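You operate a simulated robot arm through the tools that you are given. There is no shell and no other tool. Be economical: measure what you need, move in short steps, check, and stop when the job is done.

You are at the controls of a simulated robot arm. One attempt, no reset.

Task
Sand the rough patch on the top rung, then wax it.
Fine: sanding pad and wax block go back on the table.

It is judged by the outcome, as a careful person would: the job done as asked, and still so three seconds after it is handed in. It fails if anything else is knocked over, pushed out of place, dropped, spilled or broken.

Robot
A 7-joint arm with a two-finger parallel gripper, fixed in place. Base frame: the origin is at the foot of the arm, x ahead of it, y to its left, z up. Lengths are in m, angles in rad, forces in N, time in s.
With the tool pointing down near the work surface it reaches from about 0.28 to 0.68 m from the base axis. Its first joint turns from -1.152 to 1.152 rad. Payload 1.57 kg.
The tool frame sits at the grasp point between the pads (the TCP): z along the fingers, y along the line on which they close. The tips reach 0.03 m beyond it. The gripper opens to 0.11 m. The fingers are 0.024 m wide and 0.012 m thick; the gripper's body (0.048 by 0.112 m) begins 0.078 m behind the TCP.
Orientation is that of the tool frame in the base frame, as a unit quaternion [w, x, y, z]. With the fingers straight down and closing along the base's y, the tool's x points along the base's -x, its y along +y and its z along -z.

Tools
- The arm moves only by the tool jog_arm. Its arguments are lists of equal length, an entry for each row: "delta_pos": the shift along the tool's x, y, z in units of 40 mm (1.0 is 40 mm), a list of three; "delta_rot": the turn, a rotation vector about the tool's x, y, z in units of 4 degrees (1.0 is 4 degrees), a list of three; "hand": the finger opening in m, from 0 to 0.11. In form: {"delta_pos": [[x, y, z], ...], "delta_rot": [[rx, ry, rz], ...], "hand": [hand, ...]}. A call has 1 to 8 rows; each row shifts and turns the commanded pose from where the row before left it, along the tool's axes as they then stand. A call with a number of a shift or a turn outside -1 to 1 is refused whole. Each row takes 0.2 s and may step no farther than 0.05 m and 0.15 rad from the row before; otherwise, or with a gripper value out of range, the whole call is refused. Where a pose cannot be reached the arm comes as near as it can. A force on the tool above 90 N (or 10 N above the force at the start of the call, whichever is more), or a blocked arm, ends the call early, and 0.2 s more pass. The fingers move at their own pace (about 0.108 m/s each) and stop on an object; they squeeze with about 31 N. The grip force told is the motor's: it shows also when the fingers shut on nothing. Time passes only in rows, and 0.2 s behind the last, so rows that do not move let the fingers close. It gives the time, the measured TCP pose, the force on the tool (base axes), the opening and the grip force at its end, in the units of the frame above (readings bear some noise).
- Cameras (640 x 400 px; columns grow to the right, rows downward): "scene" is fixed at [0.1593, -0.3896, 1.3929]; the picture's right is [0.81, -0.59, 0.00], its down [-0.39, -0.53, -0.75] and it looks along [0.44, 0.61, -0.66] (base axes); focal length 218 px, centre (320, 200). "wrist" rides on the gripper at [-0.036, 0, -0.08] in the tool frame; the picture's right is [0.00, -1.00, 0.00], its down [0.97, 0.00, -0.24] and it looks along [0.24, 0.00, 0.97] (tool axes); focal length 218 px, centre (320, 200). There is no depth. A picture from a camera that has moved, and an enlarged one, comes with that camera's place and axes in the base frame and with its lens.
- camera(camera): a new picture of that camera. It takes no simulated time.
- enlarge(camera, box): a new picture of the part [left, top, right, bottom] of that camera's present view, enlarged. It takes no simulated time.
- job_done(): hands the job in; it is judged then, once.

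Work in short steps. Places have to be worked out from the pictures, the camera data and where the tool is seen: move nearer, look again, correct. Check each grasp and each placing, and mend what went wrong. You have 120 turns and 64 pictures in all, those below and enlarged ones among them. Open the gripper and draw the arm clear of the work before you hand the job in, unless the task says otherwise; then end with one line.

The tools are called after "Request:" as name(argument=value, ...) on one line, values as JSON. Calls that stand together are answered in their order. jog_arm: Moves the arm, as the interface text tells. Its arguments: {"type":"object","properties":{"delta_pos":{"type":"array","items":{"type":"array","items":{"type":"number"}}},"delta_rot":{"type":"array","items":{"type":"array","items":{"type":"number"}}},"hand":{"type":"array","items":{"type":"number"}}},"required":["delta_pos","delta_rot","hand"]} The other tools are called the same way: camera (camera) takes a picture; enlarge (camera, box) takes an enlarged picture of a part of a camera's view; job_done () hands the job in.

At the start:

```text
time: 0.0
eef_pos: [0.332, 0.0275, 1.2513]
ee_rot: [0.0, 0.001, 1.0, 0.0]
ft_force: [0.1, -0.3, -1.1]
opening: 0.1102
grasp_force: 0.0
```

scene: 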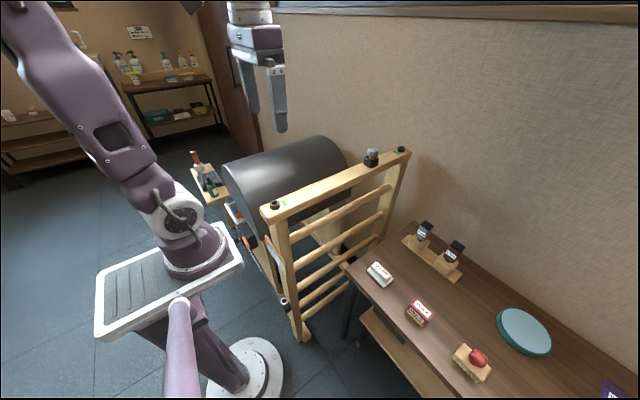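
wrist: 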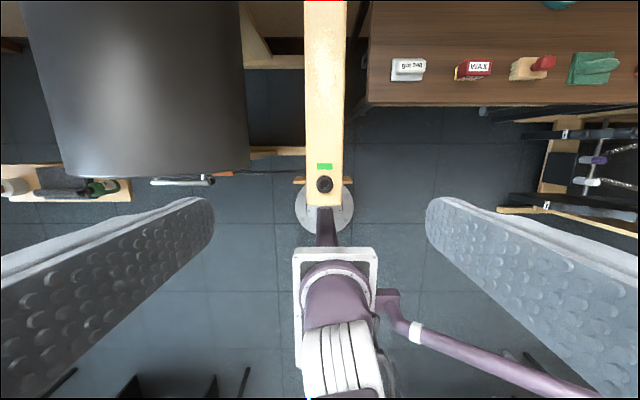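

I'll look closely at the rung and the table items first.

Request:
enlarge(camera="scene", box=[240, 130, 440, 255])

Request:
enlarge(camera="scene", box=[340, 210, 640, 398])

Request:
enlarge(camera="wrist", box=[240, 0, 640, 250])

```text
3.20 times, centred on (340, 192) of scene
camera zoom: at [0.1593, -0.3896, 1.3929], right [0.81, -0.59, 0.0], down [-0.39, -0.53, -0.75], along [0.44, 0.61, -0.66], focal length 698 px, centre (256, 224)
```

zoom: 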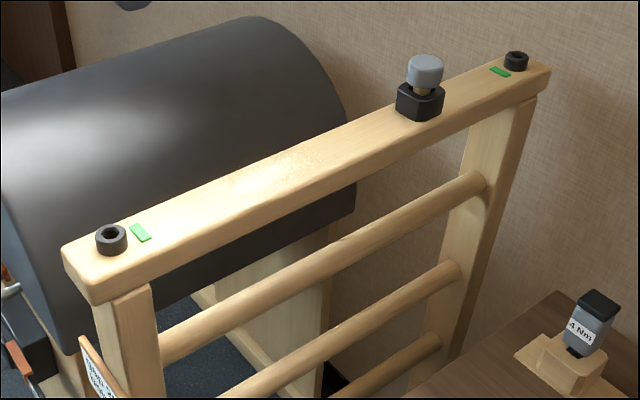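

```text
2.13 times, centred on (490, 304) of scene
camera zoom: at [0.1593, -0.3896, 1.3929], right [0.81, -0.59, 0.0], down [-0.39, -0.53, -0.75], along [0.44, 0.61, -0.66], focal length 464 px, centre (-42, -21)
```

zoom: 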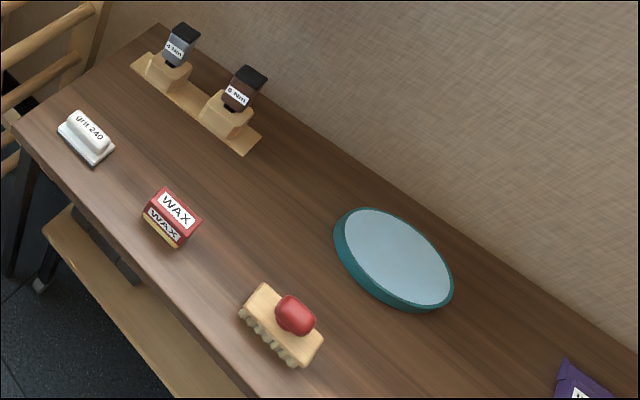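

```text
1.60 times, centred on (440, 125) of wrist
camera zoom: at [0.3678, 0.0261, 1.3299], right [0.0, -1.0, 0.0], down [-0.97, 0.0, 0.24], along [-0.24, 0.0, -0.97], focal length 349 px, centre (128, 320)
```

zoom: 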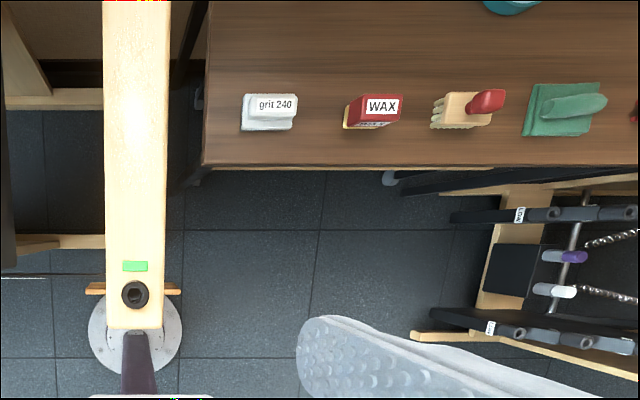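

The top beam seems to run along x at y≈0.02, with its top at z≈1.0. Next I look for the rough patch and read the tag.

Request:
enlarge(camera="wrist", box=[270, 0, 380, 69])

Request:
enlarge(camera="scene", box=[250, 200, 330, 310])

Request:
enlarge(camera="scene", box=[270, 140, 400, 221])

```text
5.80 times, centred on (325, 34) of wrist
camera zoom: at [0.3678, 0.0261, 1.3299], right [0.0, -1.0, 0.0], down [-0.97, 0.0, 0.24], along [-0.24, 0.0, -0.97], focal length 1265 px, centre (291, 1159)
```

zoom: 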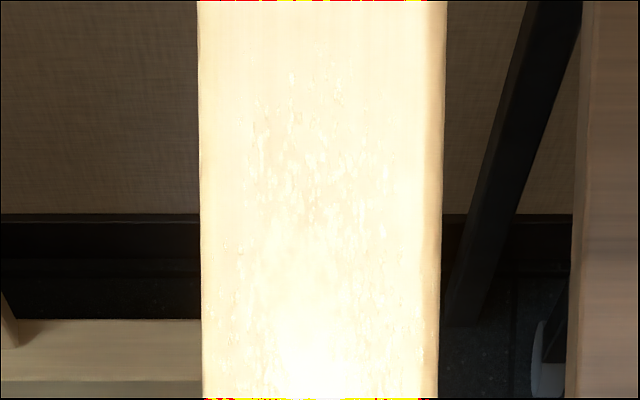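

```text
3.64 times, centred on (290, 255) of scene
camera zoom: at [0.1593, -0.3896, 1.3929], right [0.81, -0.59, 0.0], down [-0.39, -0.53, -0.75], along [0.44, 0.61, -0.66], focal length 794 px, centre (429, 0)
```

zoom: 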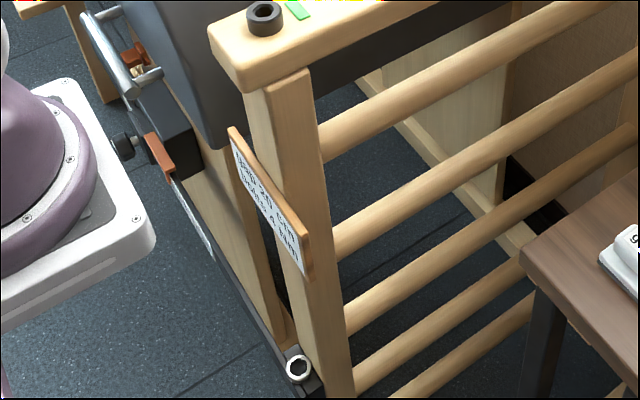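

```text
4.92 times, centred on (335, 180) of scene
camera zoom: at [0.1593, -0.3896, 1.3929], right [0.81, -0.59, 0.0], down [-0.39, -0.53, -0.75], along [0.44, 0.61, -0.66], focal length 1075 px, centre (246, 296)
```

zoom: 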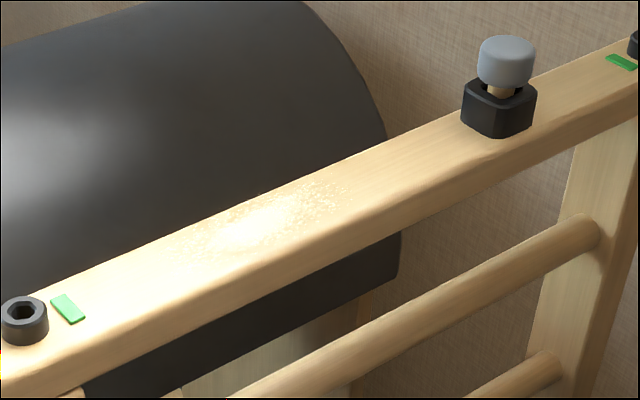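

The rough patch is on top of the beam, around x 0.45–0.54. I move the camera ahead for a better view of it and of the table.

Request:
jog_arm(delta_pos=[[-1, 0, 0], [-1, 0, 0], [-0.7, 0.25, 0]], delta_rot=[[0, 0, 0], [0, 0, 0], [0, 0, 0]], hand=[0.11, 0.11, 0.11])

Request:
camera(camera="wrist")

Request:
enlarge(camera="wrist", box=[240, 40, 400, 240])

```text
time: 0.8
eef_pos: [0.4375, 0.0366, 1.25]
ee_rot: [0.0, -0.001, 1.0, 0.0]
ft_force: [0.4, 0.2, -0.1]
opening: 0.1101
grasp_force: 0.1
```

```text
55 pictures are left
camera wrist: at [0.4737, 0.0356, 1.3297], right [0.0, -1.0, 0.0], down [-0.97, 0.0, 0.24], along [-0.24, 0.0, -0.97], focal length 218 px, centre (320, 200)
```

wrist: 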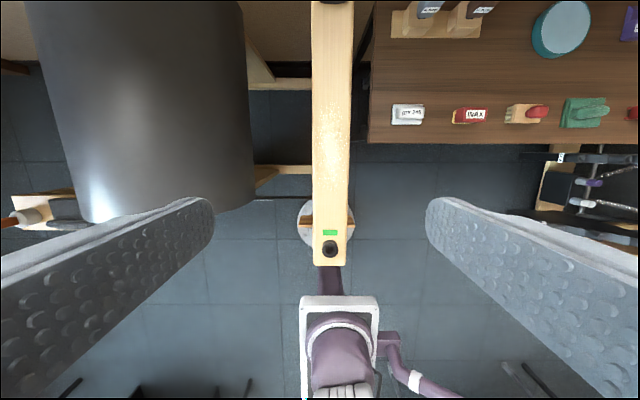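

```text
2.00 times, centred on (320, 140) of wrist
camera zoom: at [0.4737, 0.0356, 1.3297], right [0.0, -1.0, 0.0], down [-0.97, 0.0, 0.24], along [-0.24, 0.0, -0.97], focal length 436 px, centre (320, 320)
```

zoom: 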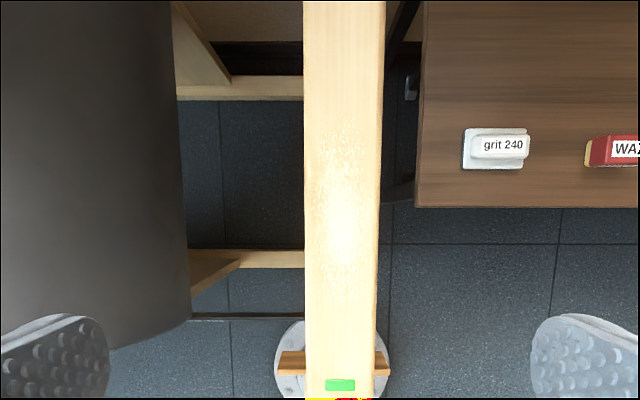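

The patch spans about x 0.40–0.54 across the beam top, which is centred at y≈0.019. The pad is near (0.553, -0.194) with its long side along y, so I move over it and start turning the gripper 90°.

Request:
jog_arm(delta_pos=[[-0.48, -0.96, 0], [-0.48, -0.96, 0], [-0.48, -0.96, 0], [-0.48, -0.96, 0], [-0.48, -0.96, 0], [-0.48, -0.96, 0], [0, 0, 0], [0, 0, 0]], delta_rot=[[0, 0, 0], [0, 0, 0], [0, 0, 0], [0, 0, 0], [0, 0, 0], [0, 0, 0], [0, 0, 1], [0, 0, 1]], hand=[0.11, 0.11, 0.11, 0.11, 0.11, 0.11, 0.11, 0.11])

Request:
jog_arm(delta_pos=[[0, 0, 1], [0, 0, 1], [0, 0, 1], [0, 0, 0], [0, 0, 0], [0, 0, 0], [0, 0, 0], [0, 0, 0]], delta_rot=[[0, 0, 1], [0, 0, 1], [0, 0, 1], [0, 0, 1], [0, 0, 1], [0, 0, 1], [0, 0, 1], [0, 0, 1]], hand=[0.11, 0.11, 0.11, 0.11, 0.11, 0.11, 0.11, 0.11])

Request:
jog_arm(delta_pos=[[0, 0, 0], [0, 0, 0], [0, 0, 0], [0, 0, 0], [0, 0, 0], [0, 0, 0], [0, 0, 0], [0, 0, 0]], delta_rot=[[0, 0, 1], [0, 0, 1], [0, 0, 1], [0, 0, 1], [0, 0, 1], [0, 0, 1], [0, 0, 1], [0, 0, 1]], hand=[0.11, 0.11, 0.11, 0.11, 0.11, 0.11, 0.11, 0.11])

Request:
jog_arm(delta_pos=[[0, 0, 0], [0, 0, 0], [0, 0, 0], [0, 0, 0], [0, 0, 0]], delta_rot=[[0, 0, 1], [0, 0, 1], [0, 0, 1], [0, 0, 1], [0, 0, 0.5]], hand=[0.11, 0.11, 0.11, 0.11, 0.11])

Request:
camera(camera="wrist")

Request:
camera(camera="scene")

```text
time: 2.6
eef_pos: [0.5353, -0.1537, 1.2502]
ee_rot: [0.0, 0.07, 0.998, 0.0]
ft_force: [0.0, 0.1, -0.4]
opening: 0.1101
grasp_force: 0.1
out of reach, approached as far as the arm can: row 6
```

```text
time: 4.4
eef_pos: [0.5374, -0.155, 1.1306]
ee_rot: [0.0, 0.343, 0.94, 0.001]
ft_force: [0.4, 0.0, 0.7]
opening: 0.1098
grasp_force: 0.1
```

```text
time: 6.2
eef_pos: [0.5358, -0.1545, 1.1311]
ee_rot: [0.0, 0.588, 0.809, 0.0]
ft_force: [-0.2, 0.6, 0.1]
opening: 0.1101
grasp_force: 0.1
```

```text
time: 7.4
eef_pos: [0.5357, -0.1543, 1.1315]
ee_rot: [0.0, 0.707, 0.707, 0.0]
ft_force: [0.5, 0.4, 0.5]
opening: 0.1099
grasp_force: 0.1
```

```text
53 pictures are left
camera wrist: at [0.5371, -0.1914, 1.211], right [-1.0, 0.0, 0.0], down [0.0, 0.97, 0.24], along [0.0, 0.24, -0.97], focal length 218 px, centre (320, 200)
```

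wrist: 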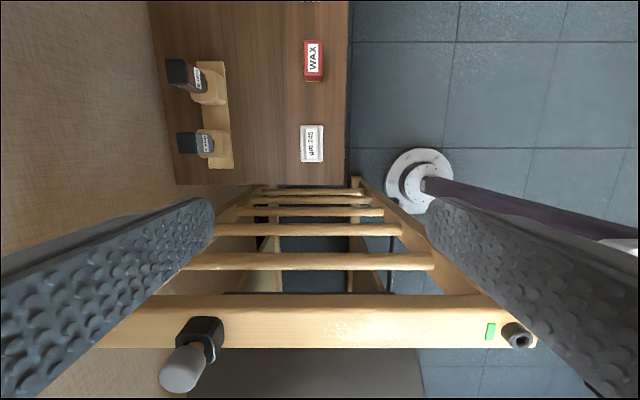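

```text
52 pictures are left
```

scene: 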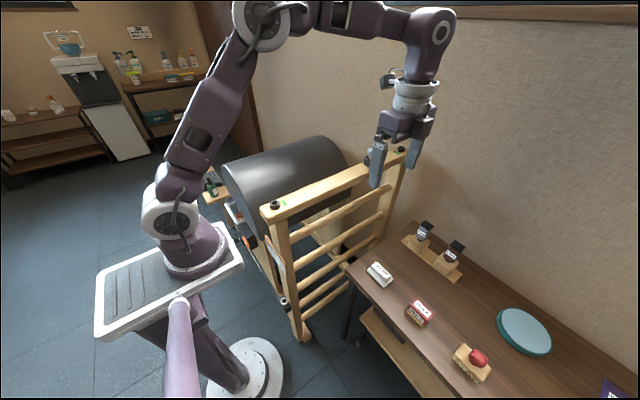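

The pad reads at (0.555, -0.198) and the wax at (0.551, -0.354). I go above the pad and down partway.

Request:
jog_arm(delta_pos=[[-0.54, 0.24, 0.6], [-0.54, 0.24, 0.6], [0, 0, 1], [0, 0, 1], [0, 0, 1], [0, 0, 1]], delta_rot=[[0, 0, 0], [0, 0, 0], [0, 0, 0], [0, 0, 0], [0, 0, 0], [0, 0, 0]], hand=[0.11, 0.11, 0.11, 0.11, 0.11, 0.11])

Request:
camera(camera="wrist")

Request:
camera(camera="scene")

```text
time: 8.8
eef_pos: [0.5546, -0.2029, 0.9209]
ee_rot: [0.0, 0.707, 0.708, 0.0]
ft_force: [-0.5, 0.4, 0.2]
opening: 0.1101
grasp_force: 0.0
```

```text
51 pictures are left
camera wrist: at [0.5551, -0.2383, 1.0002], right [-1.0, 0.0, 0.0], down [0.0, 0.97, 0.24], along [0.0, 0.24, -0.97], focal length 218 px, centre (320, 200)
```

wrist: 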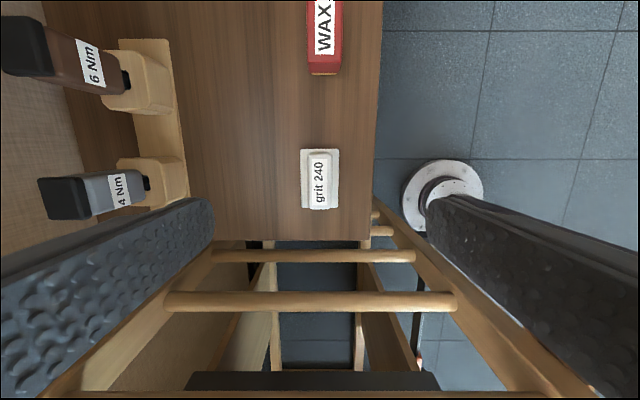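

```text
50 pictures are left
```

scene: 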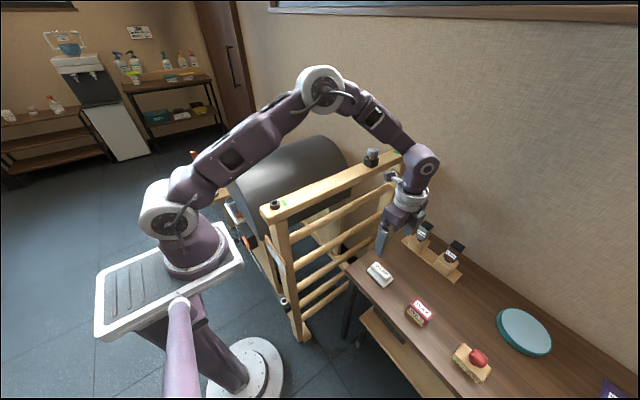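

Request:
enlarge(camera="scene", box=[355, 250, 440, 335])

Request:
enlarge(camera="wrist", box=[280, 130, 360, 230])

```text
4.71 times, centred on (398, 292) of scene
camera zoom: at [0.1593, -0.3896, 1.3929], right [0.81, -0.59, 0.0], down [-0.39, -0.53, -0.75], along [0.44, 0.61, -0.66], focal length 1027 px, centre (-45, -235)
```

zoom: 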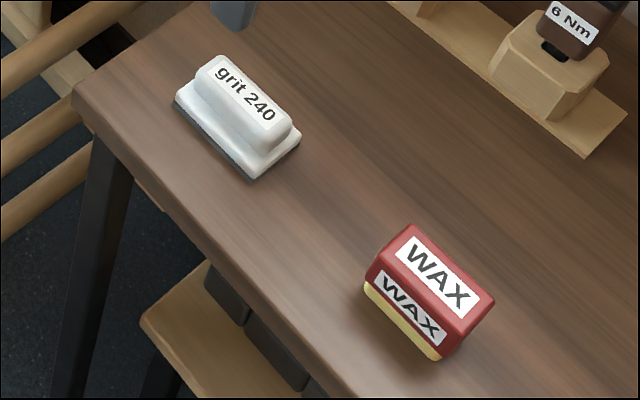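

```text
4.00 times, centred on (320, 180) of wrist
camera zoom: at [0.5551, -0.2383, 1.0002], right [-1.0, 0.0, 0.0], down [0.0, 0.97, 0.24], along [0.0, 0.24, -0.97], focal length 873 px, centre (320, 280)
```

zoom: 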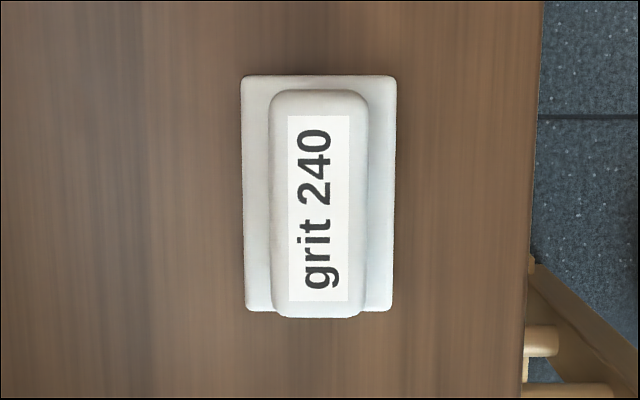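

The pad has a base plate with a narrower handle, about 30 mm wide. I descend with the fingers at 0.07 around the handle, then creep down.

Request:
jog_arm(delta_pos=[[0.15, 0.02, 0.9], [0, 0, 0.9], [0, 0, 0.9], [0, 0, 0.8], [0, 0, 0]], delta_rot=[[0, 0, 0], [0, 0, 0], [0, 0, 0], [0, 0, 0], [0, 0, 0]], hand=[0.07, 0.07, 0.07, 0.07, 0.07])

Request:
camera(camera="wrist")

Request:
enlarge(camera="scene", box=[340, 200, 460, 300])

```text
time: 10.0
eef_pos: [0.5555, -0.1931, 0.7817]
ee_rot: [0.0, 0.707, 0.707, 0.0]
ft_force: [1.2, 0.3, -0.2]
opening: 0.0701
grasp_force: 0.1
```

```text
47 pictures are left
camera wrist: at [0.5563, -0.2299, 0.8617], right [-1.0, 0.0, 0.0], down [0.0, 0.97, 0.24], along [0.0, 0.24, -0.97], focal length 218 px, centre (320, 200)
```

wrist: 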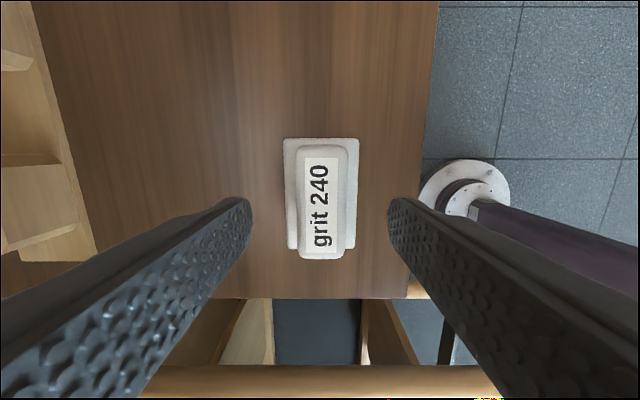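

```text
4.00 times, centred on (400, 250) of scene
camera zoom: at [0.1593, -0.3896, 1.3929], right [0.81, -0.59, 0.0], down [-0.39, -0.53, -0.75], along [0.44, 0.61, -0.66], focal length 873 px, centre (0, 0)
```

zoom: 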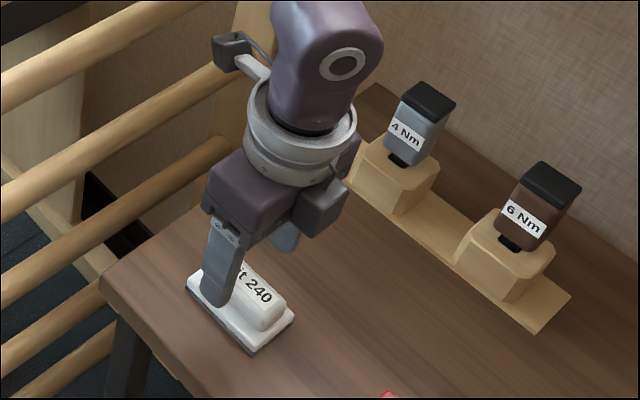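

Request:
jog_arm(delta_pos=[[-0.1, -0.04, 0.3], [0, 0, 0.25], [0, 0, 0.15], [0, 0, 0.15], [0, 0, 0.1]], delta_rot=[[0, 0, 0], [0, 0, 0], [0, 0, 0], [0, 0, 0], [0, 0, 0]], hand=[0.06, 0.055, 0.055, 0.055, 0.055])

Request:
enlarge(camera="scene", box=[360, 240, 430, 300])

```text
time: 11.2
eef_pos: [0.555, -0.1976, 0.7442]
ee_rot: [0.0, 0.707, 0.708, 0.001]
ft_force: [-0.8, 0.5, 1.1]
opening: 0.0552
grasp_force: 0.0
```

```text
6.67 times, centred on (395, 270) of scene
camera zoom: at [0.1593, -0.3896, 1.3929], right [0.81, -0.59, 0.0], down [-0.39, -0.53, -0.75], along [0.44, 0.61, -0.66], focal length 1455 px, centre (-180, -267)
```

zoom: 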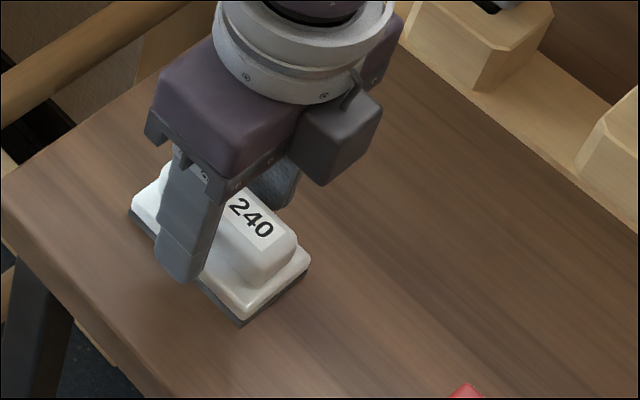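

No contact yet at z 0.744, but the tips are probably beside the base plate. I rise 12 mm, narrow the opening to 0.042 so the tips sit above the plate, and touch down gently.

Request:
jog_arm(delta_pos=[[0, 0, -0.3], [0, 0, 0], [0, 0, 0], [0, 0, 0.1], [0, 0, 0.1]], delta_rot=[[0, 0, 0], [0, 0, 0], [0, 0, 0], [0, 0, 0], [0, 0, 0]], hand=[0.055, 0.042, 0.042, 0.042, 0.042])

Request:
enlarge(camera="scene", box=[360, 240, 430, 300])

Request:
enlarge(camera="wrist", box=[220, 100, 420, 300])

```text
time: 12.4
eef_pos: [0.5544, -0.1963, 0.7492]
ee_rot: [0.0, 0.707, 0.707, 0.0]
ft_force: [0.1, 0.4, 0.0]
opening: 0.0419
grasp_force: 0.1
```

```text
6.67 times, centred on (395, 270) of scene
camera zoom: at [0.1593, -0.3896, 1.3929], right [0.81, -0.59, 0.0], down [-0.39, -0.53, -0.75], along [0.44, 0.61, -0.66], focal length 1455 px, centre (-180, -267)
```

zoom: 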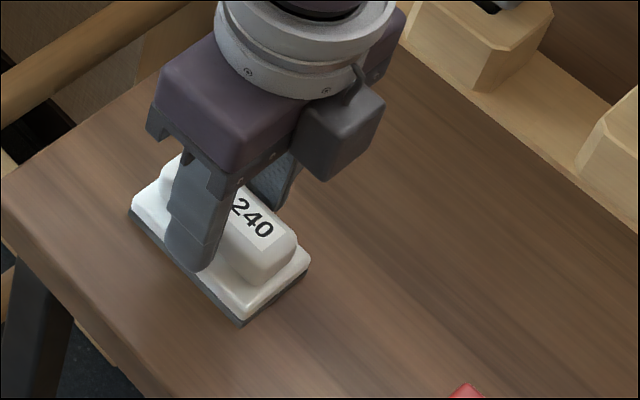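

```text
2.00 times, centred on (320, 200) of wrist
camera zoom: at [0.5549, -0.2329, 0.8282], right [-1.0, 0.0, 0.0], down [0.0, 0.97, 0.24], along [0.0, 0.24, -0.97], focal length 436 px, centre (320, 200)
```

zoom: 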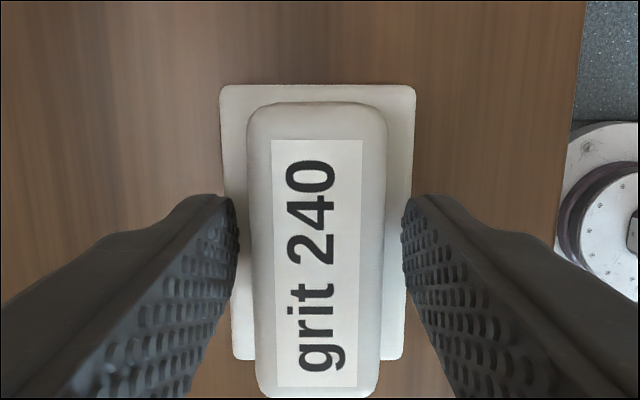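

The tips are above the plate and the handle is between them, so I close.

Request:
jog_arm(delta_pos=[[0, 0, 0], [0, 0, 0], [0, 0, 0], [0, 0, 0]], delta_rot=[[0, 0, 0], [0, 0, 0], [0, 0, 0], [0, 0, 0]], hand=[0.03, 0.015, 0.015, 0.015])

Request:
enlarge(camera="wrist", box=[220, 100, 420, 300])

```text
time: 13.4
eef_pos: [0.5547, -0.1956, 0.7486]
ee_rot: [0.0, 0.707, 0.707, 0.001]
ft_force: [0.8, -0.4, 0.6]
opening: 0.0289
grasp_force: 31.4
```

```text
2.00 times, centred on (320, 200) of wrist
camera zoom: at [0.5547, -0.2329, 0.8283], right [-1.0, 0.0, 0.0], down [0.0, 0.97, 0.24], along [0.0, 0.24, -0.97], focal length 436 px, centre (320, 200)
```

zoom: 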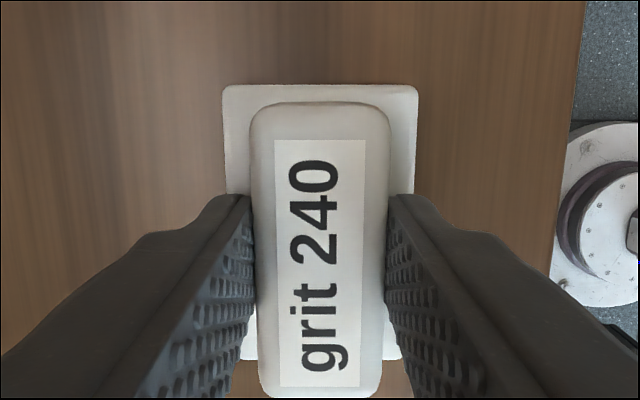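

It's gripped at an opening of 0.029, with a rest TCP height of 0.7486. I lift straight up and then drift back in x.

Request:
jog_arm(delta_pos=[[0, 0, -0.5], [0, 0, -1], [0, 0, -1], [0, 0, -1], [0, -0.5, -1], [0, -0.5, -1], [0, -0.5, -1], [0, -0.5, -1]], delta_rot=[[0, 0, 0], [0, 0, 0], [0, 0, 0], [0, 0, 0], [0, 0, 0], [0, 0, 0], [0, 0, 0], [0, 0, 0]], hand=[0.015, 0.015, 0.015, 0.015, 0.015, 0.015, 0.015, 0.015])

Request:
camera(camera="scene")

```text
time: 15.2
eef_pos: [0.4732, -0.1937, 1.0466]
ee_rot: [0.0, 0.707, 0.707, 0.001]
ft_force: [-0.6, -0.2, -0.4]
opening: 0.0288
grasp_force: 30.9
```

```text
41 pictures are left
```

scene: 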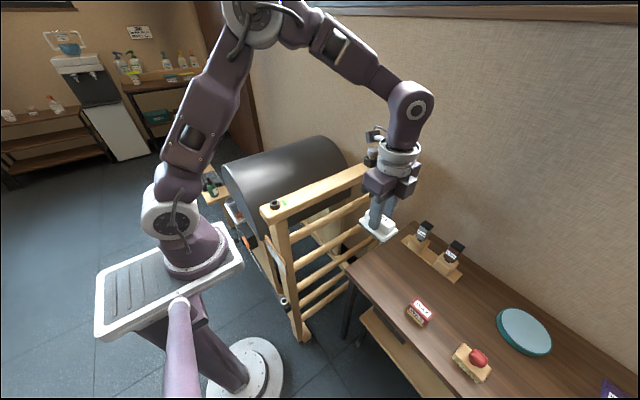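

Request:
jog_arm(delta_pos=[[0, 0, -1], [0, 0, -0.9], [0.9, 0, 0], [0.9, 0, 0], [0.9, 0, 0], [0.9, 0, 0], [0.9, 0, 0], [0.82, 0, 0]], delta_rot=[[0, 0, 0], [0, 0, 0], [0, 0, 0], [0, 0, 0], [0, 0, 0], [0, 0, 0], [0, 0, 0], [0, 0, 0]], hand=[0.015, 0.015, 0.015, 0.015, 0.015, 0.015, 0.015, 0.015])

Request:
camera(camera="wrist")

Request:
enlarge(camera="scene", box=[240, 100, 440, 225])

```text
time: 17.0
eef_pos: [0.4781, 0.0159, 1.1245]
ee_rot: [0.0, 0.707, 0.707, -0.001]
ft_force: [0.3, -0.1, 0.0]
opening: 0.029
grasp_force: 31.1
```

```text
40 pictures are left
camera wrist: at [0.478, -0.0206, 1.2045], right [-1.0, 0.0, 0.0], down [0.0, 0.97, 0.24], along [0.0, 0.24, -0.97], focal length 218 px, centre (320, 200)
```

wrist: 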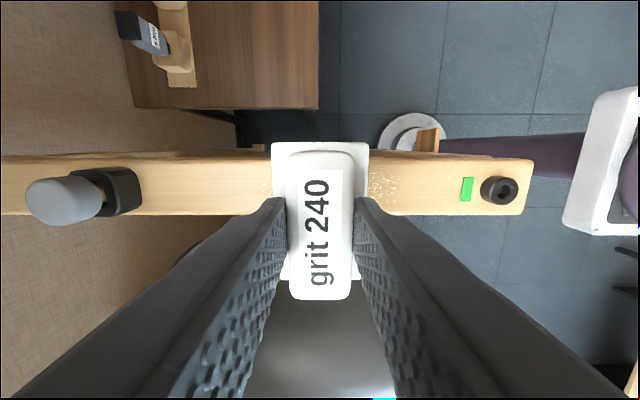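

```text
3.20 times, centred on (340, 162) of scene
camera zoom: at [0.1593, -0.3896, 1.3929], right [0.81, -0.59, 0.0], down [-0.39, -0.53, -0.75], along [0.44, 0.61, -0.66], focal length 698 px, centre (256, 320)
```

zoom: 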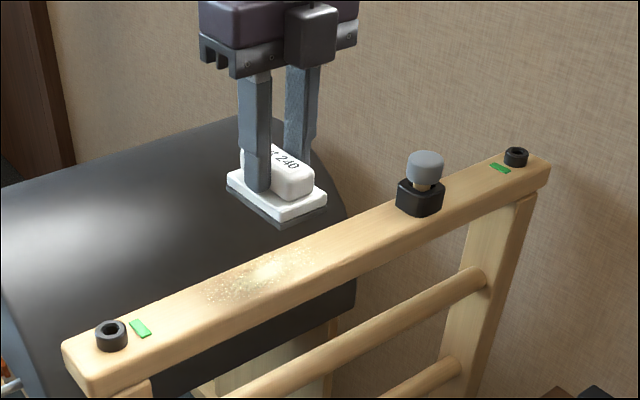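

The patch is x≈0.39–0.54, with the near bolt at 0.31 and the clamp at 0.67. I move to x≈0.41 and lower toward the surface.

Request:
jog_arm(delta_pos=[[0.04, -0.85, 0], [0.04, -0.85, 0], [0, 0, 0.8], [0, 0, 0.5], [0, 0, 0.15], [0, 0, 0.1]], delta_rot=[[0, 0, 0], [0, 0, 0], [0, 0, 0], [0, 0, 0], [0, 0, 0], [0, 0, 0]], hand=[0.015, 0.015, 0.015, 0.015, 0.015, 0.015])

Request:
enlarge(camera="scene", box=[240, 100, 440, 225])

```text
time: 18.4
eef_pos: [0.4071, 0.02, 1.064]
ee_rot: [0.0, 0.707, 0.708, 0.0]
ft_force: [0.3, 0.1, -0.3]
opening: 0.0289
grasp_force: 30.8
```

```text
3.20 times, centred on (340, 162) of scene
camera zoom: at [0.1593, -0.3896, 1.3929], right [0.81, -0.59, 0.0], down [-0.39, -0.53, -0.75], along [0.44, 0.61, -0.66], focal length 698 px, centre (256, 320)
```

zoom: 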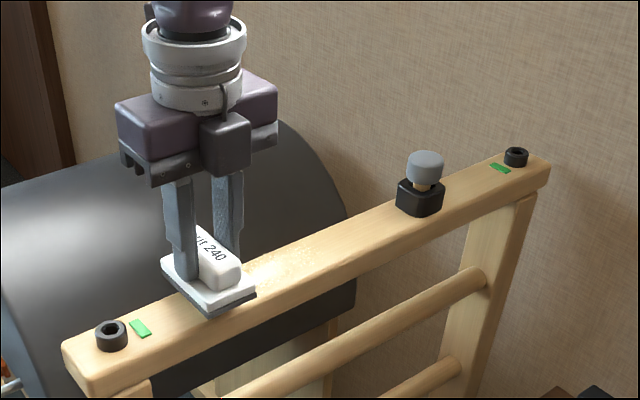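

Creeping down in 2 mm steps to find contact.

Request:
jog_arm(delta_pos=[[0, 0, 0.1], [0, 0, 0.06], [0, 0, 0.05], [0, 0, 0.05]], delta_rot=[[0, 0, 0], [0, 0, 0], [0, 0, 0], [0, 0, 0]], hand=[0.015, 0.015, 0.015, 0.015])

```text
time: 19.4
eef_pos: [0.4069, 0.0204, 1.0514]
ee_rot: [0.001, 0.707, 0.707, 0.0]
ft_force: [-0.3, 0.2, 0.1]
opening: 0.029
grasp_force: 31.2
```

Request:
jog_arm(delta_pos=[[0, 0, 0.05], [0, 0, 0.05]], delta_rot=[[0, 0, 0], [0, 0, 0]], hand=[0.015, 0.015])

```text
time: 20.0
eef_pos: [0.4066, 0.0202, 1.0483]
ee_rot: [0.0, 0.708, 0.707, 0.0]
ft_force: [0.2, -0.5, -0.8]
opening: 0.0289
grasp_force: 30.9
```

No contact at 1.048, so I continue in small steps.

Request:
jog_arm(delta_pos=[[0, 0, 0.05], [0, 0, 0.04]], delta_rot=[[0, 0, 0], [0, 0, 0]], hand=[0.015, 0.015])

```text
time: 20.6
eef_pos: [0.4071, 0.0193, 1.0473]
ee_rot: [0.003, 0.706, 0.708, 0.003]
ft_force: [-9.2, -1.8, 84.1]
opening: 0.0292
grasp_force: 30.2
```

Contact is at TCP z≈1.047 and very stiff, at about 84 N. I back off about 2 mm for a light press.

Request:
jog_arm(delta_pos=[[0, 0, -0.05]], delta_rot=[[0, 0, 0]], hand=[0.015])

```text
time: 21.0
eef_pos: [0.4058, 0.0191, 1.0469]
ee_rot: [0.002, 0.706, 0.708, 0.002]
ft_force: [5.7, -2.3, 59.8]
opening: 0.0294
grasp_force: 31.1
```

Request:
jog_arm(delta_pos=[[0, 0, -0.04]], delta_rot=[[0, 0, 0]], hand=[0.015])

```text
time: 21.4
eef_pos: [0.4048, 0.0205, 1.0467]
ee_rot: [0.0, 0.707, 0.707, 0.001]
ft_force: [14.5, 0.9, 18.3]
opening: 0.0291
grasp_force: 30.9
```

Press is about 18 N. First stroke forward along the patch.

Request:
jog_arm(delta_pos=[[0, 0.5, 0], [0, 0.5, 0], [0, 0.5, 0], [0, 0.5, 0], [0, 0.5, 0], [0, 0.5, 0], [0, 0.5, 0]], delta_rot=[[0, 0, 0], [0, 0, 0], [0, 0, 0], [0, 0, 0], [0, 0, 0], [0, 0, 0], [0, 0, 0]], hand=[0.015, 0.015, 0.015, 0.015, 0.015, 0.015, 0.015])

Request:
enlarge(camera="scene", box=[240, 100, 440, 225])

```text
time: 23.0
eef_pos: [0.5491, 0.019, 1.0465]
ee_rot: [-0.001, 0.707, 0.707, 0.0]
ft_force: [-3.0, -0.1, 5.5]
opening: 0.0292
grasp_force: 31.3
```

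```text
3.20 times, centred on (340, 162) of scene
camera zoom: at [0.1591, -0.3897, 1.3929], right [0.81, -0.59, 0.0], down [-0.39, -0.53, -0.75], along [0.44, 0.61, -0.66], focal length 698 px, centre (256, 320)
```

zoom: 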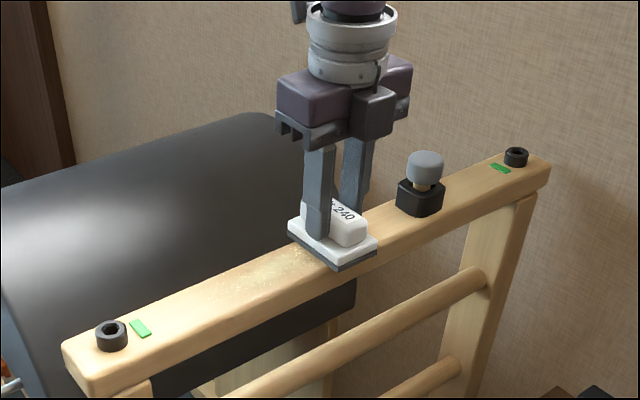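

The speckle has lessened. I add a little pressure and keep stroking back and forth.

Request:
jog_arm(delta_pos=[[0, 0, 0.02], [0, -0.5, 0], [0, -0.5, 0], [0, -0.5, 0], [0, -0.5, 0], [0, -0.5, 0], [0, -0.5, 0], [0, -0.5, 0]], delta_rot=[[0, 0, 0], [0, 0, 0], [0, 0, 0], [0, 0, 0], [0, 0, 0], [0, 0, 0], [0, 0, 0], [0, 0, 0]], hand=[0.015, 0.015, 0.015, 0.015, 0.015, 0.015, 0.015, 0.015])

Request:
jog_arm(delta_pos=[[0, -0.2, 0], [0, 0.5, 0], [0, 0.5, 0], [0, 0.5, 0], [0, 0.5, 0], [0, 0.5, 0], [0, 0.5, 0], [0, 0.7, 0]], delta_rot=[[0, 0, 0], [0, 0, 0], [0, 0, 0], [0, 0, 0], [0, 0, 0], [0, 0, 0], [0, 0, 0], [0, 0, 0]], hand=[0.015, 0.015, 0.015, 0.015, 0.015, 0.015, 0.015, 0.015])

Request:
enlarge(camera="scene", box=[240, 130, 380, 225])

```text
time: 24.8
eef_pos: [0.4059, 0.0185, 1.0469]
ee_rot: [0.0, 0.707, 0.707, -0.001]
ft_force: [0.3, -1.0, -0.1]
opening: 0.029
grasp_force: 30.4
```

```text
time: 26.6
eef_pos: [0.5448, 0.0179, 1.0475]
ee_rot: [-0.002, 0.707, 0.707, -0.002]
ft_force: [-26.3, 1.4, 32.5]
opening: 0.029
grasp_force: 31.2
```

```text
4.21 times, centred on (310, 178) of scene
camera zoom: at [0.158, -0.3896, 1.3931], right [0.81, -0.59, 0.0], down [-0.39, -0.53, -0.75], along [0.44, 0.61, -0.66], focal length 919 px, centre (362, 295)
```

zoom: 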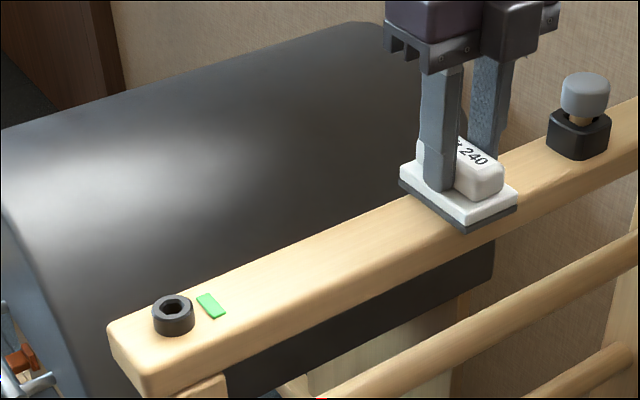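

The speckle has gone. I do one more back-and-forth for thoroughness, then lift.

Request:
jog_arm(delta_pos=[[0, -0.5, 0.01], [0, -0.5, 0], [0, -0.5, 0], [0, -0.5, 0], [0, -0.5, 0], [0, -0.5, 0], [0, -0.5, 0], [0, -0.2, 0]], delta_rot=[[0, 0, 0], [0, 0, 0], [0, 0, 0], [0, 0, 0], [0, 0, 0], [0, 0, 0], [0, 0, 0], [0, 0, 0]], hand=[0.015, 0.015, 0.015, 0.015, 0.015, 0.015, 0.015, 0.015])

Request:
jog_arm(delta_pos=[[0, 0.5, 0], [0, 0.5, 0], [0, 0.5, 0], [0, 0.5, 0], [0, 0.5, 0], [0, 0.5, 0], [0, 0.5, 0], [0, 0.2, 0]], delta_rot=[[0, 0, 0], [0, 0, 0], [0, 0, 0], [0, 0, 0], [0, 0, 0], [0, 0, 0], [0, 0, 0], [0, 0, 0]], hand=[0.015, 0.015, 0.015, 0.015, 0.015, 0.015, 0.015, 0.015])

Request:
jog_arm(delta_pos=[[0, 0, -0.3], [0, 0, -1], [0, 0, -0.9], [-0.9, 0, 0], [-0.9, 0, 0]], delta_rot=[[0, 0, 0], [0, 0, 0], [0, 0, 0], [0, 0, 0], [0, 0, 0]], hand=[0.015, 0.015, 0.015, 0.015, 0.015])

Request:
camera(camera="wrist")

Request:
enlarge(camera="scene", box=[240, 120, 440, 245])

```text
time: 28.4
eef_pos: [0.3988, 0.0228, 1.0481]
ee_rot: [0.001, 0.707, 0.707, 0.002]
ft_force: [12.5, -0.9, 14.3]
opening: 0.0287
grasp_force: 30.8
```

```text
time: 28.8
eef_pos: [0.4002, 0.0217, 1.0472]
ee_rot: [-0.013, 0.708, 0.706, -0.012]
ft_force: [-20.2, 2.1, 48.0]
opening: 0.0291
grasp_force: 30.6
stopped in row 1: the force on the tool passed its limit (the readings are from after the stop); the commanded pose is now the measured one
```

```text
time: 30.0
eef_pos: [0.4038, -0.0527, 1.136]
ee_rot: [-0.012, 0.708, 0.706, -0.01]
ft_force: [-0.5, -0.8, -0.1]
opening: 0.0294
grasp_force: 30.8
```

```text
35 pictures are left
camera wrist: at [0.4066, -0.0883, 1.2159], right [-1.0, 0.0, 0.03], down [0.01, 0.97, 0.24], along [-0.03, 0.24, -0.97], focal length 218 px, centre (320, 200)
```

wrist: 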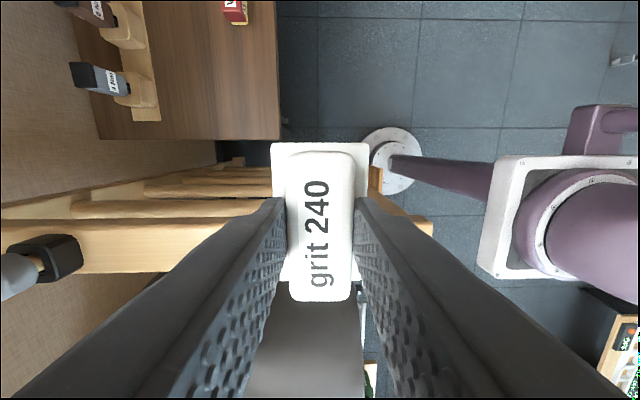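

```text
3.20 times, centred on (340, 182) of scene
camera zoom: at [0.1593, -0.3896, 1.3929], right [0.81, -0.59, 0.0], down [-0.39, -0.53, -0.75], along [0.44, 0.61, -0.66], focal length 698 px, centre (256, 256)
```

zoom: 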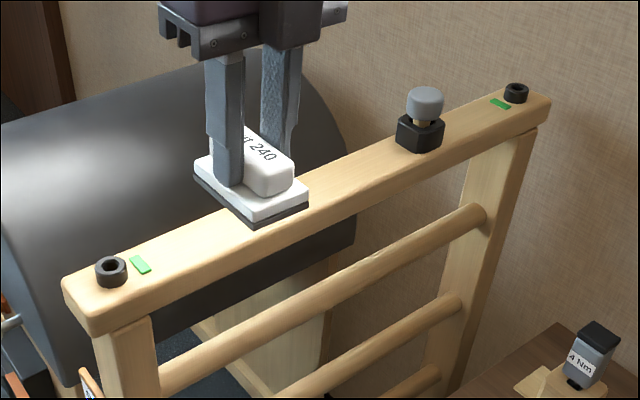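

The surface looks smooth and the pad is still held. I level the 1.8° tilt and carry the pad back to its spot on the table.

Request:
jog_arm(delta_pos=[[0, 0, 0], [-0.9, 0.5, 0], [-0.9, 0.5, 0], [-0.9, 0.5, 0], [-0.88, 0.5, 0], [0, 0.4, 1], [0, 0.4, 1], [0, 0.4, 1]], delta_rot=[[-0.45, 0, 0], [0, 0, 0], [0, 0, 0], [0, 0, 0], [0, 0, 0], [0, 0, 0], [0, 0, 0], [0, 0, 0]], hand=[0.015, 0.015, 0.015, 0.015, 0.015, 0.015, 0.015, 0.015])

```text
time: 31.8
eef_pos: [0.5368, -0.1955, 1.0131]
ee_rot: [0.0, 0.708, 0.706, 0.0]
ft_force: [-0.4, 0.1, -0.1]
opening: 0.0289
grasp_force: 31.1
```

Request:
jog_arm(delta_pos=[[0, 0.43, 0.9], [0, 0, 1], [0, 0, 1], [0, 0, 1], [0, 0, 1], [0, 0, 1], [0, 0, 0.5], [0, 0, 0]], delta_rot=[[0, 0, 0], [0, 0, 0], [0, 0, 0], [0, 0, 0], [0, 0, 0], [0, 0, 0], [0, 0, 0], [0, 0, 0]], hand=[0.015, 0.015, 0.015, 0.015, 0.015, 0.015, 0.015, 0.015])

Request:
jog_arm(delta_pos=[[0, 0, 0.05], [0, 0, 0.03]], delta_rot=[[0, 0, 0], [0, 0, 0]], hand=[0.015, 0.015])

```text
time: 33.6
eef_pos: [0.5493, -0.1921, 0.7583]
ee_rot: [0.0, 0.708, 0.707, 0.0]
ft_force: [0.1, 0.0, -0.9]
opening: 0.0289
grasp_force: 30.4
```

```text
time: 34.2
eef_pos: [0.5509, -0.1918, 0.755]
ee_rot: [0.0, 0.708, 0.706, 0.001]
ft_force: [-0.4, 0.1, -1.0]
opening: 0.029
grasp_force: 30.7
```

Request:
jog_arm(delta_pos=[[0, 0, 0.07], [0, 0, 0.05], [0, 0, 0.03]], delta_rot=[[0, 0, 0], [0, 0, 0], [0, 0, 0]], hand=[0.015, 0.015, 0.015])

```text
time: 35.0
eef_pos: [0.5491, -0.1923, 0.7473]
ee_rot: [0.0, 0.708, 0.706, 0.0]
ft_force: [0.1, -0.5, -1.2]
opening: 0.029
grasp_force: 31.5
```

Request:
jog_arm(delta_pos=[[0, 0, 0.03]], delta_rot=[[0, 0, 0]], hand=[0.015])

```text
time: 35.4
eef_pos: [0.551, -0.1919, 0.7477]
ee_rot: [-0.001, 0.708, 0.707, 0.0]
ft_force: [-4.7, 1.2, 10.7]
opening: 0.0289
grasp_force: 30.6
```

The pad is resting on the table at about 11 N, so I release it partway and rise.

Request:
jog_arm(delta_pos=[[0, 0, 0], [0, 0, 0], [0, 0, -0.3], [0, 0, -1], [0, 0, -1], [0, 0, -1], [0, 0, -1]], delta_rot=[[0, 0, 0], [0, 0, 0], [0, 0, 0], [0, 0, 0], [0, 0, 0], [0, 0, 0], [0, 0, 0]], hand=[0.045, 0.05, 0.05, 0.07, 0.09, 0.09, 0.09])

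Request:
camera(camera="wrist")

Request:
camera(camera="scene")

```text
time: 37.0
eef_pos: [0.5518, -0.1913, 0.9214]
ee_rot: [-0.001, 0.707, 0.707, 0.0]
ft_force: [-0.1, 0.5, 0.4]
opening: 0.09
grasp_force: 0.0
```

```text
33 pictures are left
camera wrist: at [0.5519, -0.2286, 1.0011], right [-1.0, 0.0, 0.0], down [0.0, 0.97, 0.24], along [0.0, 0.24, -0.97], focal length 218 px, centre (320, 200)
```

wrist: 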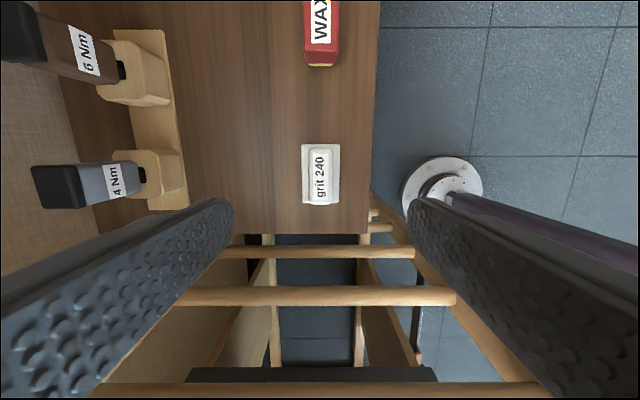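

```text
32 pictures are left
```

scene: 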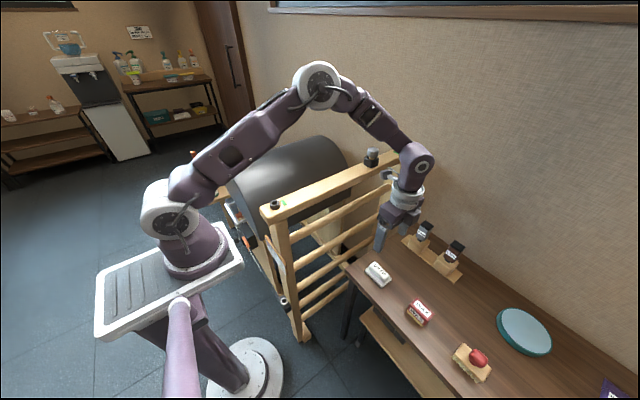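

The pad is back in place. Now I move over to the wax block.

Request:
jog_arm(delta_pos=[[-0.9, 0, 0.2], [-0.9, 0, 0.2], [-0.9, 0, 0.3], [-0.9, 0, 0.3], [-0.45, 0, 0.3]], delta_rot=[[0, 0, 0], [0, 0, 0], [0, 0, 0], [0, 0, 0], [0, 0, 0]], hand=[0.09, 0.09, 0.09, 0.09, 0.09])

Request:
camera(camera="wrist")

Request:
enlarge(camera="scene", box=[380, 260, 480, 350])

```text
time: 38.2
eef_pos: [0.5502, -0.3553, 0.8699]
ee_rot: [0.0, 0.708, 0.707, 0.001]
ft_force: [-0.6, -0.2, -0.1]
opening: 0.0898
grasp_force: 0.0
```

```text
31 pictures are left
camera wrist: at [0.5498, -0.3928, 0.9482], right [-1.0, 0.0, 0.0], down [0.0, 0.97, 0.24], along [0.0, 0.24, -0.97], focal length 218 px, centre (320, 200)
```

wrist: 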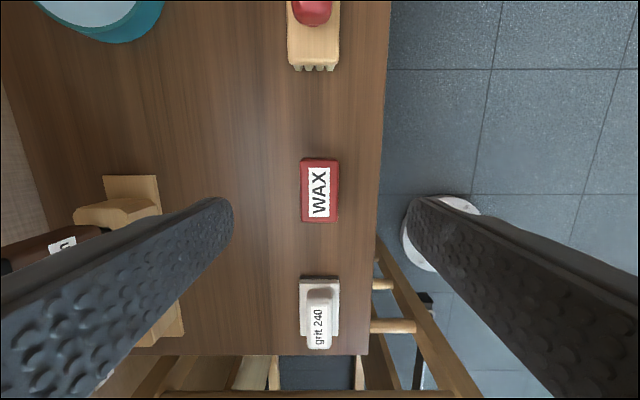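

```text
4.44 times, centred on (430, 305) of scene
camera zoom: at [0.1593, -0.3896, 1.3929], right [0.81, -0.59, 0.0], down [-0.39, -0.53, -0.75], along [0.44, 0.61, -0.66], focal length 970 px, centre (-169, -267)
```

zoom: 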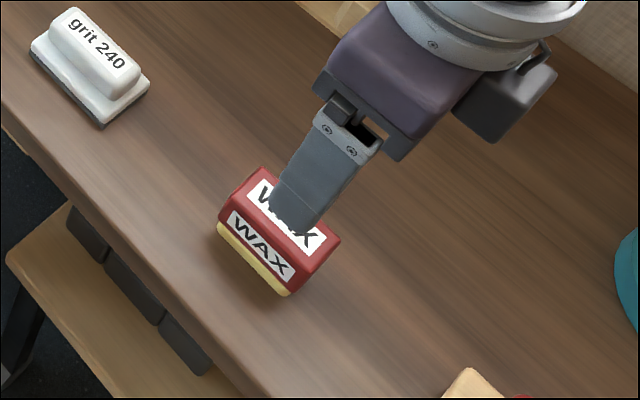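

The wax block is about 37 mm wide, centred at (0.550, -0.351), with yellow wax below. I descend to TCP z≈0.752, which keeps the tips above the wax layer.

Request:
jog_arm(delta_pos=[[0.1, 0, 0.9], [0, 0, 0.9], [0, 0, 0.7], [0, 0, 0.3], [0, 0, 0]], delta_rot=[[0, 0, 0], [0, 0, 0], [0, 0, 0], [0, 0, 0], [0, 0, 0]], hand=[0.075, 0.07, 0.065, 0.06, 0.06])

Request:
enlarge(camera="scene", box=[380, 260, 480, 350])

Request:
enlarge(camera="wrist", box=[220, 100, 420, 300])

```text
time: 39.4
eef_pos: [0.5506, -0.3519, 0.7561]
ee_rot: [0.0, 0.708, 0.706, 0.0]
ft_force: [0.8, -0.5, 0.4]
opening: 0.0598
grasp_force: 0.0
```

```text
4.44 times, centred on (430, 305) of scene
camera zoom: at [0.1593, -0.3896, 1.3929], right [0.81, -0.59, 0.0], down [-0.39, -0.53, -0.75], along [0.44, 0.61, -0.66], focal length 970 px, centre (-169, -267)
```

zoom: 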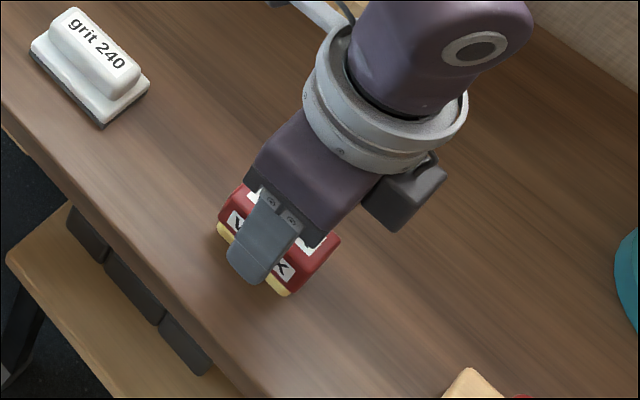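

```text
2.00 times, centred on (320, 200) of wrist
camera zoom: at [0.5514, -0.3884, 0.8366], right [-1.0, 0.0, 0.0], down [0.0, 0.97, 0.24], along [0.0, 0.24, -0.97], focal length 436 px, centre (320, 200)
```

zoom: 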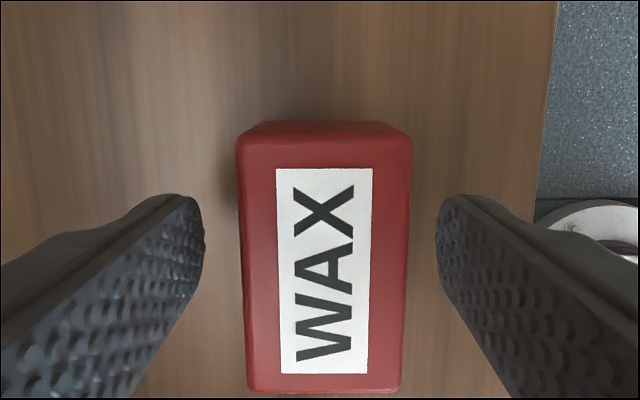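

Aligned. I lower 4 mm and close.

Request:
jog_arm(delta_pos=[[0, -0.02, 0.1], [0, 0, 0], [0, 0, 0], [0, 0, 0], [0, 0, 0]], delta_rot=[[0, 0, 0], [0, 0, 0], [0, 0, 0], [0, 0, 0], [0, 0, 0]], hand=[0.06, 0.04, 0.02, 0.02, 0.02])

Request:
enlarge(camera="scene", box=[380, 260, 480, 350])

```text
time: 40.6
eef_pos: [0.5501, -0.3517, 0.752]
ee_rot: [-0.001, 0.708, 0.706, 0.001]
ft_force: [-0.1, 0.7, 0.5]
opening: 0.0355
grasp_force: 30.5
```

```text
4.44 times, centred on (430, 305) of scene
camera zoom: at [0.1593, -0.3897, 1.3929], right [0.81, -0.59, 0.0], down [-0.39, -0.53, -0.75], along [0.44, 0.61, -0.66], focal length 970 px, centre (-169, -267)
```

zoom: 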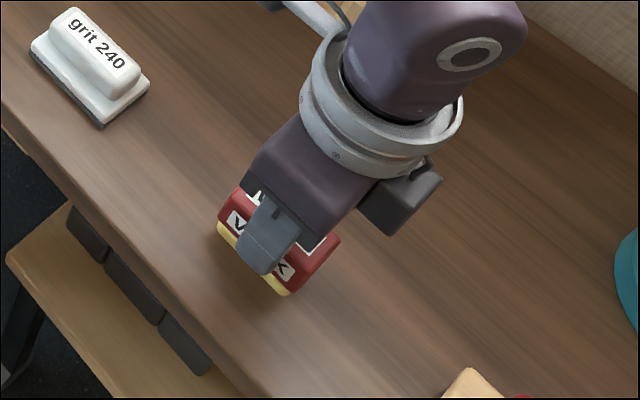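

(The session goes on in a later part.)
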